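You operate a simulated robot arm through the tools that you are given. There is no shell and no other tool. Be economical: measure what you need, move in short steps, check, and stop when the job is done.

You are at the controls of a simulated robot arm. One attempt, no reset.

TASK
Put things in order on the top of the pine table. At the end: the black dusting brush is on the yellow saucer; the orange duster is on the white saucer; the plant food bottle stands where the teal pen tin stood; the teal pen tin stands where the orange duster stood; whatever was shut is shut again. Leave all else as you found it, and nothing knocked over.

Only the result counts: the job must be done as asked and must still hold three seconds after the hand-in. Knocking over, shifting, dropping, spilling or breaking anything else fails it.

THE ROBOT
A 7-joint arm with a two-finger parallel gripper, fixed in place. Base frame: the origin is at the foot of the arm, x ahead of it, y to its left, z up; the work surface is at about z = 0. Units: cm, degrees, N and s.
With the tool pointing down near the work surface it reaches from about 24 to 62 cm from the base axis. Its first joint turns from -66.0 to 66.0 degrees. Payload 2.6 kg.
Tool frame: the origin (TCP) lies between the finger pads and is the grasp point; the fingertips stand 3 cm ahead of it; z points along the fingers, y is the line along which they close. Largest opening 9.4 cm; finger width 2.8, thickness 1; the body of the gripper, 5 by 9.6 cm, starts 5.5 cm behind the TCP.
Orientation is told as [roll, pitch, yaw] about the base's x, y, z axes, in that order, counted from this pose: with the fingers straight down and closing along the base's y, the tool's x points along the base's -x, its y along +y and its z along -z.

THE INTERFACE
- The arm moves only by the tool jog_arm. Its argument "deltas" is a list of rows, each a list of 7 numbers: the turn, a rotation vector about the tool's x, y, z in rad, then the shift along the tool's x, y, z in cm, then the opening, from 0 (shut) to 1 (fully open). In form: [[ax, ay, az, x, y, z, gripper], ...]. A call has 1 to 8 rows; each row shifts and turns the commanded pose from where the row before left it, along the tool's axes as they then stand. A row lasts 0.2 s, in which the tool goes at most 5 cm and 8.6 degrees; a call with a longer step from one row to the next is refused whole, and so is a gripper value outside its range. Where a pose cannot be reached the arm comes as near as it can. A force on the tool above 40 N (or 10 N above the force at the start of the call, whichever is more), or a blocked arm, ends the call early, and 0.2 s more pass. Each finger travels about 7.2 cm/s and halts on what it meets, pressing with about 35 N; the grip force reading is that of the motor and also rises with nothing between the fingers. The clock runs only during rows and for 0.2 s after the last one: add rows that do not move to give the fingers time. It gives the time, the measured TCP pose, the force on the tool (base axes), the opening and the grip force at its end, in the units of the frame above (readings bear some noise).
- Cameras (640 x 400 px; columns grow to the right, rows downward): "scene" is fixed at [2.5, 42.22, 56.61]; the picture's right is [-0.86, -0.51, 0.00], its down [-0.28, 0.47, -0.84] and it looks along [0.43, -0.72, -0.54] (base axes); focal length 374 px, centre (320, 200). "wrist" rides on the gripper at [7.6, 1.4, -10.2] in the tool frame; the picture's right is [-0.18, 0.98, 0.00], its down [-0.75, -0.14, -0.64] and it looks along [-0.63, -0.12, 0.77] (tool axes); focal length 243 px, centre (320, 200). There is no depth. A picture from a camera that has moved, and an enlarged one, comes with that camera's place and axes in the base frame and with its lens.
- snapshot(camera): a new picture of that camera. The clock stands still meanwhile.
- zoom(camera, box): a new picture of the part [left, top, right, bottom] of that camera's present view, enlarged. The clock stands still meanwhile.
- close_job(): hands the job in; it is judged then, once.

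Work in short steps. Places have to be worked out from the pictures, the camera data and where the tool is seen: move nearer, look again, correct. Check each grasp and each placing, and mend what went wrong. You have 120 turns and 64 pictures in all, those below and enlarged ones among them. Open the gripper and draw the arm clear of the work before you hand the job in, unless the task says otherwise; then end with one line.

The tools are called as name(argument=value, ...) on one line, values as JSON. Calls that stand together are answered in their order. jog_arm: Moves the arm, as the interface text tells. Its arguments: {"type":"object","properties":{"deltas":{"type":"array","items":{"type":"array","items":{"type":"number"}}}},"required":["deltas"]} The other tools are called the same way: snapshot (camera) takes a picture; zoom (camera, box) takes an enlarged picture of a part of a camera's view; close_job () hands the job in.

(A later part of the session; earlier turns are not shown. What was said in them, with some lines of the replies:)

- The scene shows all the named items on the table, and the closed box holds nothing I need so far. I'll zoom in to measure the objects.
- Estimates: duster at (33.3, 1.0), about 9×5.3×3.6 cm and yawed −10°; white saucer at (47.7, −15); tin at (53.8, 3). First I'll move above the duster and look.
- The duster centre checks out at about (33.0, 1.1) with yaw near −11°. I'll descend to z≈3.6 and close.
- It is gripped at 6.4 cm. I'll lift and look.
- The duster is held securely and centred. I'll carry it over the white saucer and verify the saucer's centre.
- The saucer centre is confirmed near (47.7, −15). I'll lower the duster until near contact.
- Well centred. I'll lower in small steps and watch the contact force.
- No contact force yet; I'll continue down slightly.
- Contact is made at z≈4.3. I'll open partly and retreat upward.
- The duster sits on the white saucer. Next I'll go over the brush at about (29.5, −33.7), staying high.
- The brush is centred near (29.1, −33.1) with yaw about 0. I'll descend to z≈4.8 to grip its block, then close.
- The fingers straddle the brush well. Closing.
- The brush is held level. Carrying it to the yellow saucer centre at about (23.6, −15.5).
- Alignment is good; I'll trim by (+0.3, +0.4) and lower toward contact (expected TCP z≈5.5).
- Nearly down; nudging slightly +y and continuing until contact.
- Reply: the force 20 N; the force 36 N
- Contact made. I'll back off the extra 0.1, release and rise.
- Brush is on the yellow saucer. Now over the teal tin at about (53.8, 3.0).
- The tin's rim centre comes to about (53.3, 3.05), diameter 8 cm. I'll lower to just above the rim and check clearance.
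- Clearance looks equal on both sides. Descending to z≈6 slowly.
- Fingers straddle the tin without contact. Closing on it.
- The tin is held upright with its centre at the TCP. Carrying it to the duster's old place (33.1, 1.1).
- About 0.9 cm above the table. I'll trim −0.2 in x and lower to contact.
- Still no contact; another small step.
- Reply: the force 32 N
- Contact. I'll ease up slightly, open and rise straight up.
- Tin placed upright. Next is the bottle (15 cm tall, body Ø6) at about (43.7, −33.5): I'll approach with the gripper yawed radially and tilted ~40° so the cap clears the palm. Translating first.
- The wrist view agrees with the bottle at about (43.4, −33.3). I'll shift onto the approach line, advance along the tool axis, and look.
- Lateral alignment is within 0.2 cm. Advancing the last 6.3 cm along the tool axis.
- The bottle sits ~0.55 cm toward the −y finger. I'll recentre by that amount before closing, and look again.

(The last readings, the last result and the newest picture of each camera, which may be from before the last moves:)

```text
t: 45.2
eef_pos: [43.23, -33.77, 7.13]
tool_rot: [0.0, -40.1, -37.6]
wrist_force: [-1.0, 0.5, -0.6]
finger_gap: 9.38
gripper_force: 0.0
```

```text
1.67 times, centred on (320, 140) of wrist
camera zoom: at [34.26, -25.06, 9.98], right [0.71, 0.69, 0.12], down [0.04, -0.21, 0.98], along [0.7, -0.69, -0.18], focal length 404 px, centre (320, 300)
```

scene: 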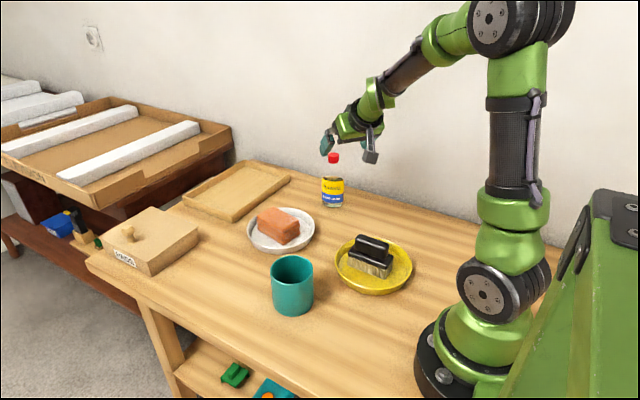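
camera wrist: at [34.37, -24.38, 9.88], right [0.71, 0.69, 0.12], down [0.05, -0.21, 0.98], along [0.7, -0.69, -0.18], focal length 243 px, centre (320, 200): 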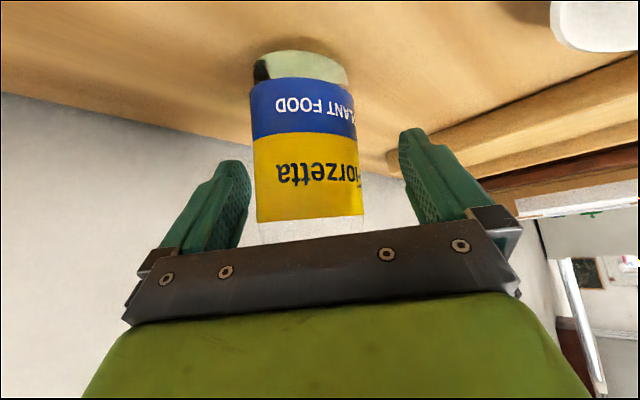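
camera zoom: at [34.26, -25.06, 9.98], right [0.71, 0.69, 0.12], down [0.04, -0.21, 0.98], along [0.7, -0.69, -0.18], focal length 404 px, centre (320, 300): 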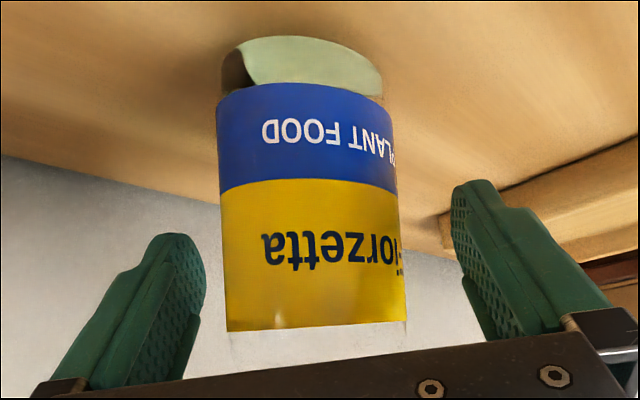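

Residual offset ~0.3 cm; correct it and close gently.

jog_arm(deltas=[[0, 0, 0, 0, -0.25, 0, 1], [0, 0, 0, 0, 0, 0, 0.85], [0, 0, 0, 0, 0, 0, 0.75], [0, 0, 0, 0, 0, 0, 0.68], [0, 0, 0, 0, 0, 0, 0.5], [0, 0, 0, 0, 0, 0, 0.4], [0, 0, 0, 0, 0, 0, 0.4]])

snapshot(camera="wrist")

zoom(camera="scene", box=[270, 120, 430, 245])

```text
t: 46.8
eef_pos: [43.15, -33.8, 7.09]
tool_rot: [0.0, -40.0, -37.6]
wrist_force: [1.2, 1.2, 0.1]
finger_gap: 5.73
gripper_force: 35.1
```

```text
25 pictures are left
camera wrist: at [34.12, -25.26, 9.97], right [0.71, 0.69, 0.12], down [0.04, -0.21, 0.98], along [0.7, -0.69, -0.18], focal length 243 px, centre (320, 200)
```

wrist: 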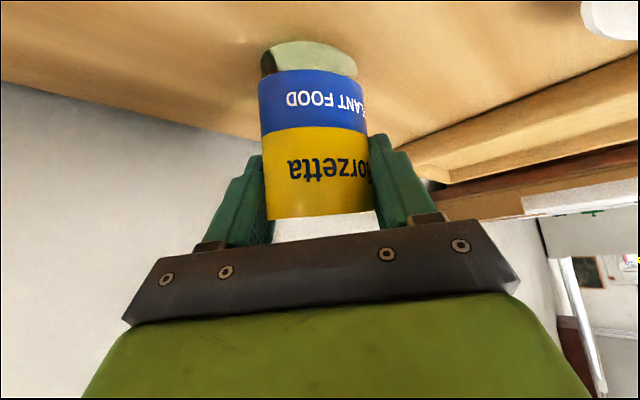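

```text
3.20 times, centred on (350, 182) of scene
camera zoom: at [2.5, 42.22, 56.61], right [-0.86, -0.51, 0.0], down [-0.28, 0.47, -0.84], along [0.43, -0.72, -0.54], focal length 1198 px, centre (224, 256)
```

zoom: 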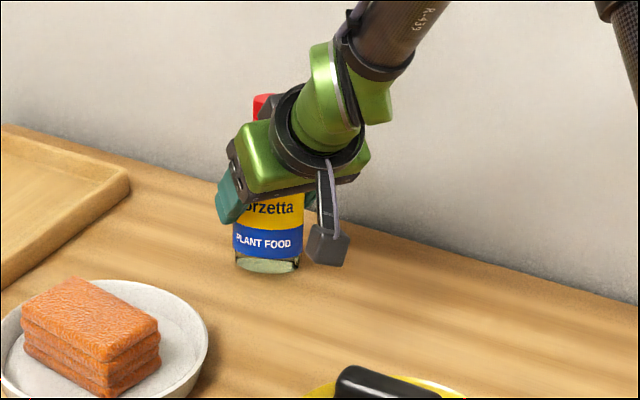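

Gripped (Ø5.73) and upright. Lifting vertically 9 cm.

jog_arm(deltas=[[0, 0, 0, -0.643, 0, -0.766, 0.4], [0, 0, 0, -1.29, 0, -1.53, 0.4], [0, 0, 0, -1.93, 0, -2.3, 0.4], [0, 0, 0, -1.93, 0, -2.3, 0.4], [0, 0, 0, 0, 0, 0, 0.4]])

snapshot(camera="scene")

```text
t: 48.0
eef_pos: [43.07, -33.97, 16.26]
tool_rot: [0.1, -40.1, -37.5]
wrist_force: [0.3, -0.3, -2.7]
finger_gap: 5.74
gripper_force: 34.8
```

```text
23 pictures are left
```

scene: 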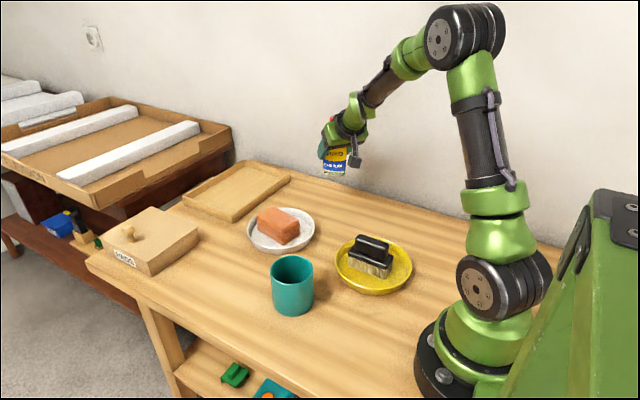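

Lifted. Now turning about the vertical by 41°.

jog_arm(deltas=[[-0.0767, 0, -0.0914, 0, 0, 0, 0.4], [-0.0767, 0, -0.0914, 0, 0, 0, 0.4], [-0.0767, 0, -0.0914, 0, 0, 0, 0.4], [-0.0767, 0, -0.0914, 0, 0, 0, 0.4], [-0.0767, 0, -0.0914, 0, 0, 0, 0.4], [-0.0767, 0, -0.0914, 0, 0, 0, 0.4], [0, 0, 0, 0, 0, 0, 0.4]])

```text
t: 49.6
eef_pos: [43.02, -33.83, 16.1]
tool_rot: [-0.1, -40.3, 3.6]
wrist_force: [-0.7, 0.1, -2.5]
finger_gap: 5.72
gripper_force: 34.9
```

Yaw is 3.6°, bottle still firm. Translating to above the tin's old place (53.3, 3.05).

jog_arm(deltas=[[0, 0, 0, -1.198, 4.52, 1.005, 0.4], [0, 0, 0, -1.198, 4.52, 1.005, 0.4], [0, 0, 0, -1.198, 4.52, 1.005, 0.4], [0, 0, 0, -1.198, 4.52, 1.005, 0.4], [0, 0, 0, -1.198, 4.52, 1.005, 0.4], [0, 0, 0, -1.198, 4.52, 1.005, 0.4], [0, 0, 0, -1.198, 4.52, 1.005, 0.4], [0, 0, 0, -1.198, 4.52, 1.005, 0.4]])

snapshot(camera="wrist")

zoom(camera="scene", box=[90, 130, 330, 300])

```text
t: 51.4
eef_pos: [53.19, 2.92, 16.18]
tool_rot: [-0.2, -40.0, 3.5]
wrist_force: [-0.3, -0.3, -2.4]
finger_gap: 5.7
gripper_force: 34.7
```

```text
22 pictures are left
camera wrist: at [40.72, 3.61, 18.92], right [0.08, 0.99, 0.12], down [0.17, -0.13, 0.98], along [0.98, -0.06, -0.18], focal length 243 px, centre (320, 200)
```

wrist: 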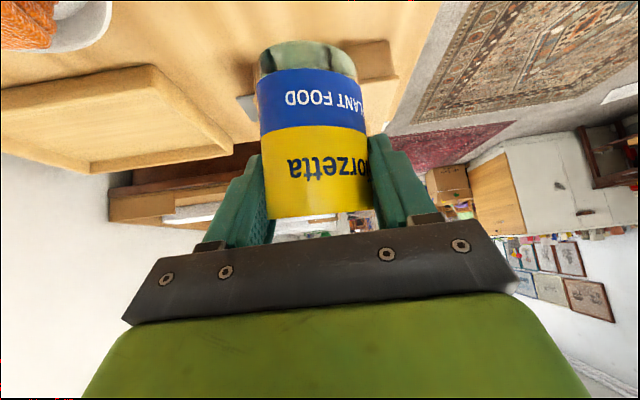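

```text
2.35 times, centred on (210, 215) of scene
camera zoom: at [2.5, 42.22, 56.61], right [-0.86, -0.51, 0.0], down [-0.28, 0.47, -0.84], along [0.43, -0.72, -0.54], focal length 881 px, centre (579, 165)
```

zoom: 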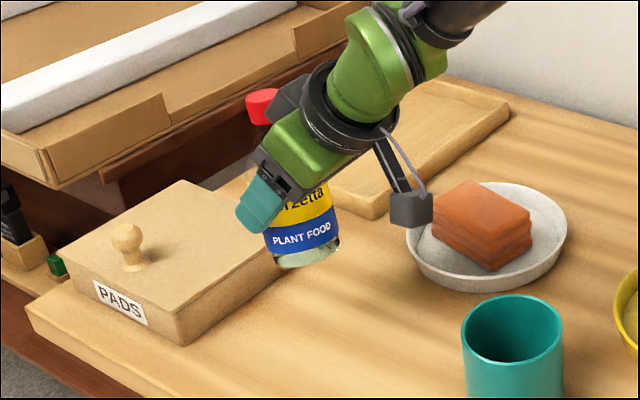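

Bottle may be leaning a few degrees in the grip; zooming to measure.

zoom(camera="scene", box=[170, 150, 250, 255])

```text
3.81 times, centred on (210, 202) of scene
camera zoom: at [2.5, 42.22, 56.61], right [-0.86, -0.51, 0.0], down [-0.28, 0.47, -0.84], along [0.43, -0.72, -0.54], focal length 1426 px, centre (739, 190)
```

zoom: 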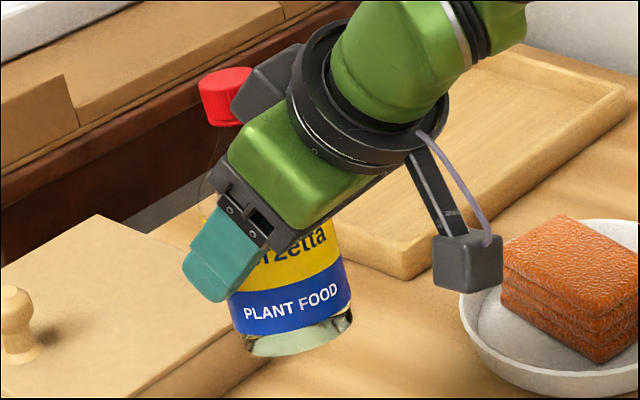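

I measure maybe 3–4° outward lean. I'll correct it by −0.05 rad pitch, then lower to just above the table and check.

jog_arm(deltas=[[0, -0.05, 0, 0, 0, 0, 0.4], [0, 0, 0, 1.71, 0, 1.83, 0.4], [0, 0, 0, 1.71, 0, 1.83, 0.4], [0, 0, 0, 1.02, 0, 1.1, 0.4], [0, 0, 0, 0.6, 0, 0.64, 0.4], [0, 0, 0, 0, 0, 0, 0.4]])

zoom(camera="scene", box=[130, 180, 290, 300])

```text
t: 52.8
eef_pos: [53.13, 2.95, 8.72]
tool_rot: [-0.1, -42.8, 3.5]
wrist_force: [0.4, 0.2, -2.1]
finger_gap: 5.7
gripper_force: 35.4
```

```text
3.33 times, centred on (210, 240) of scene
camera zoom: at [2.5, 42.22, 56.61], right [-0.86, -0.51, 0.0], down [-0.28, 0.47, -0.84], along [0.43, -0.72, -0.54], focal length 1248 px, centre (687, 67)
```

zoom: 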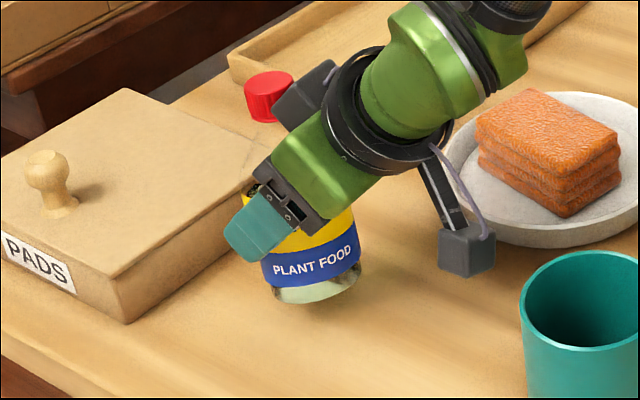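

Still ~2.5° lean; correct a bit more and lower toward contact.

jog_arm(deltas=[[0, -0.04, 0, 0.15, 0, 0, 0.4], [0, 0, 0, 0.6, 0, 0.6, 0.4], [0, 0, 0, 0.2, 0, 0.2, 0.4], [0, 0, 0, 0, 0, 0, 0.4]])

zoom(camera="scene", box=[130, 180, 290, 300])

```text
t: 53.8
eef_pos: [53.16, 2.86, 7.47]
tool_rot: [-0.2, -45.3, 3.5]
wrist_force: [0.2, 0.3, -2.9]
finger_gap: 5.68
gripper_force: 35.2
```

```text
3.33 times, centred on (210, 240) of scene
camera zoom: at [2.5, 42.22, 56.61], right [-0.86, -0.51, 0.0], down [-0.28, 0.47, -0.84], along [0.43, -0.72, -0.54], focal length 1248 px, centre (687, 67)
```

zoom: 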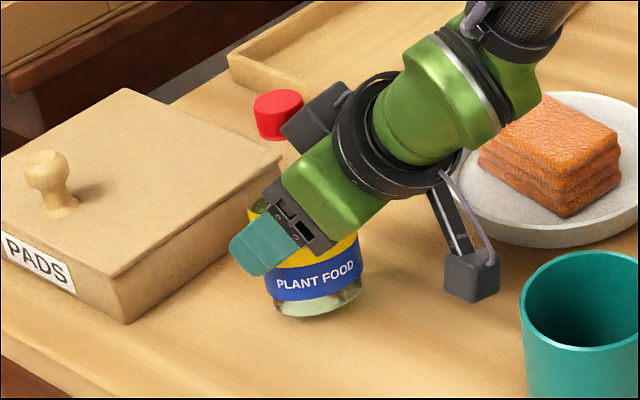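

Upright now. Lowering in fine steps to contact.

jog_arm(deltas=[[0, 0, 0, 0.11, 0, 0.11, 0.4], [0, 0, 0, 0, 0, 0, 0.4]])

jog_arm(deltas=[[0, 0, 0, 0.09, 0, 0.09, 0.4], [0, 0, 0, 0, 0, 0, 0.4]])

```text
t: 54.4
eef_pos: [53.17, 2.88, 7.3]
tool_rot: [-0.1, -45.2, 3.6]
wrist_force: [-0.8, -0.2, -2.2]
finger_gap: 5.68
gripper_force: 35.4
```

```text
t: 55.0
eef_pos: [53.26, 2.91, 7.18]
tool_rot: [-0.1, -45.2, 3.5]
wrist_force: [0.6, 0.0, -2.7]
finger_gap: 5.65
gripper_force: 35.2
```

jog_arm(deltas=[[0, 0, 0, 0.09, 0, 0.09, 0.4], [0, 0, 0, 0, 0, 0, 0.4]])

```text
t: 55.6
eef_pos: [52.98, 2.88, 7.11]
tool_rot: [-0.1, -45.2, 3.6]
wrist_force: [0.5, 0.0, -1.2]
finger_gap: 5.68
gripper_force: 34.8
```

Slightly less weight felt; one more step.

jog_arm(deltas=[[0, 0, 0, 0.08, 0, 0.08, 0.4], [0, 0, 0, 0, 0, 0, 0.4]])

```text
t: 56.2
eef_pos: [53.18, 2.99, 7.04]
tool_rot: [-0.3, -45.3, 3.6]
wrist_force: [-1.2, 0.6, 4.4]
finger_gap: 5.68
gripper_force: 35.0
```

Contact starting; one tiny more step to seat the base, then check.

jog_arm(deltas=[[0, 0, 0, 0.06, 0, 0.06, 0.4], [0, 0, 0, 0, 0, 0, 0.4]])

zoom(camera="scene", box=[130, 180, 290, 300])

```text
t: 56.8
eef_pos: [53.27, 3.0, 7.04]
tool_rot: [-0.2, -45.4, 3.5]
wrist_force: [-4.5, 0.1, 13.8]
finger_gap: 5.7
gripper_force: 34.6
```

```text
3.33 times, centred on (210, 240) of scene
camera zoom: at [2.49, 42.22, 56.61], right [-0.86, -0.51, 0.0], down [-0.28, 0.47, -0.84], along [0.43, -0.72, -0.54], focal length 1248 px, centre (687, 67)
```

zoom: 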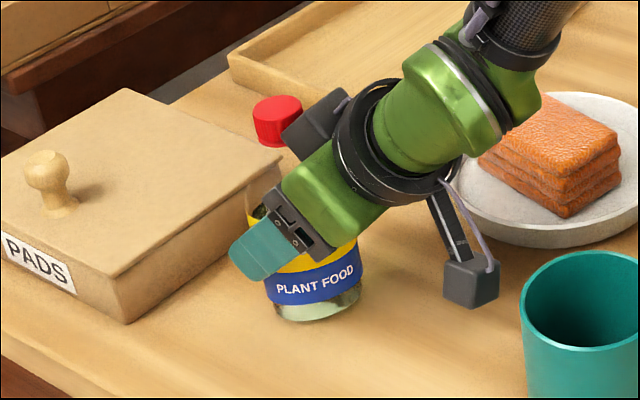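

Bottle seated and upright. Opening gradually.

jog_arm(deltas=[[0, 0, 0, -0.03, 0, -0.03, 0.6], [0, 0, 0, 0, 0, 0, 0.65], [0, 0, 0, 0, 0, 0, 0.75], [0, 0, 0, 0, 0, 0, 0.9], [0, 0, 0, 0, 0, 0, 1], [0, 0, 0, 0, 0, 0, 1]])

zoom(camera="wrist", box=[160, 20, 480, 260])

zoom(camera="scene", box=[130, 180, 290, 300])

```text
t: 58.2
eef_pos: [53.21, 3.02, 7.0]
tool_rot: [-0.1, -45.2, 3.6]
wrist_force: [-0.2, 0.0, -0.3]
finger_gap: 9.42
gripper_force: 0.0
```

```text
1.67 times, centred on (320, 140) of wrist
camera zoom: at [40.48, 3.59, 8.69], right [0.07, 0.99, 0.13], down [0.08, -0.13, 0.99], along [0.99, -0.06, -0.09], focal length 404 px, centre (320, 300)
```

zoom: 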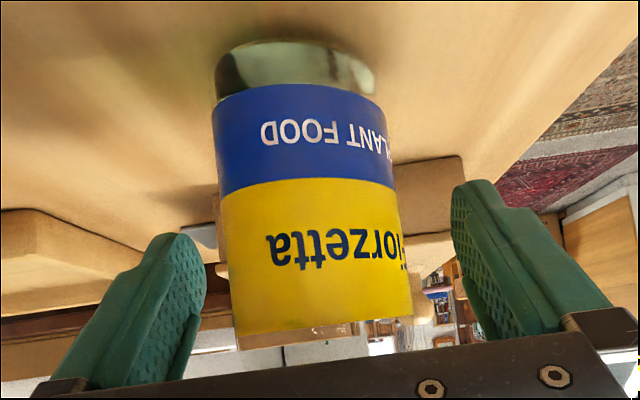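

```text
3.33 times, centred on (210, 240) of scene
camera zoom: at [2.5, 42.22, 56.61], right [-0.86, -0.51, 0.0], down [-0.28, 0.47, -0.84], along [0.43, -0.72, -0.54], focal length 1248 px, centre (687, 67)
```

zoom: 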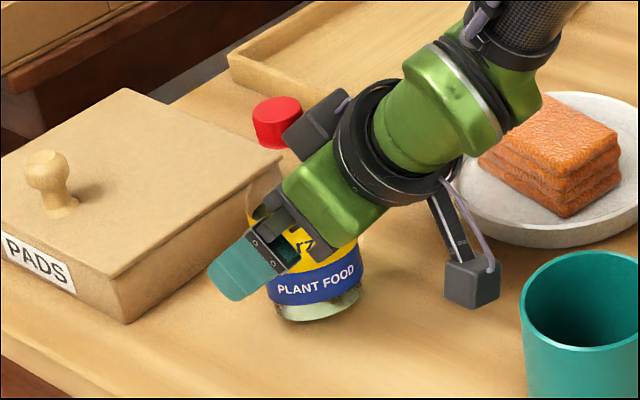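

Bottle stands free. Retreating straight back along the tool axis.

jog_arm(deltas=[[0, 0, 0, 0, 0, -1, 1], [0, 0, 0, 0, 0, -2, 1], [0, 0, 0, 0, 0, -4, 1], [0, 0, 0, 0, 0, -4, 1], [0, 0, 0, 0, 0, -4, 1], [0, 0, 0, -2.5, 0, -2.5, 1], [0, 0, 0, -2.5, 0, -2.5, 1]])

snapshot(camera="scene")

```text
t: 59.8
eef_pos: [42.49, 2.11, 24.76]
tool_rot: [-0.1, -45.3, 3.5]
wrist_force: [-0.1, 0.0, -0.3]
finger_gap: 9.39
gripper_force: 0.1
```

```text
14 pictures are left
```

scene: 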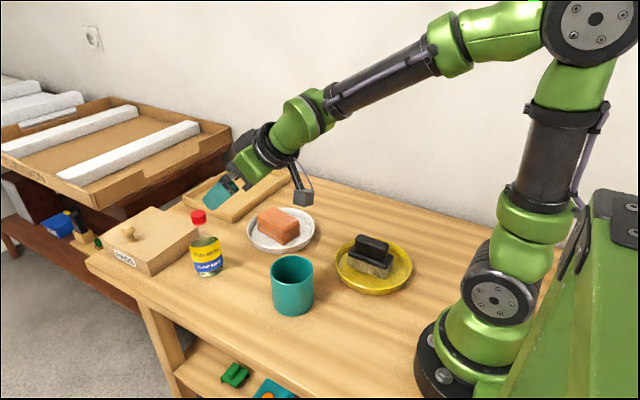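

All objects are placed. One zoom to verify positions and that everything is upright.

zoom(camera="scene", box=[90, 200, 330, 350])

```text
2.67 times, centred on (210, 275) of scene
camera zoom: at [2.5, 42.22, 56.61], right [-0.86, -0.51, 0.0], down [-0.28, 0.47, -0.84], along [0.43, -0.72, -0.54], focal length 998 px, centre (613, 0)
```

zoom: 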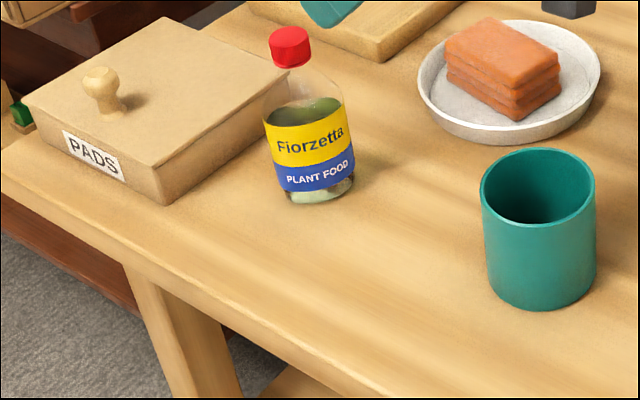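

Every placement matches its target: the bottle is on the tin's old spot, the tin is on the duster's old spot, both saucers are loaded, and the box is still shut. The gripper is open and clear, so I'm handing in.

close_job()

```text
The job is handed in.
```

The job is handed in: the brush is on the yellow saucer, the duster is on the white saucer, the bottle stands where the tin stood, the tin stands where the duster stood, the box was never opened, and nothing was knocked over.
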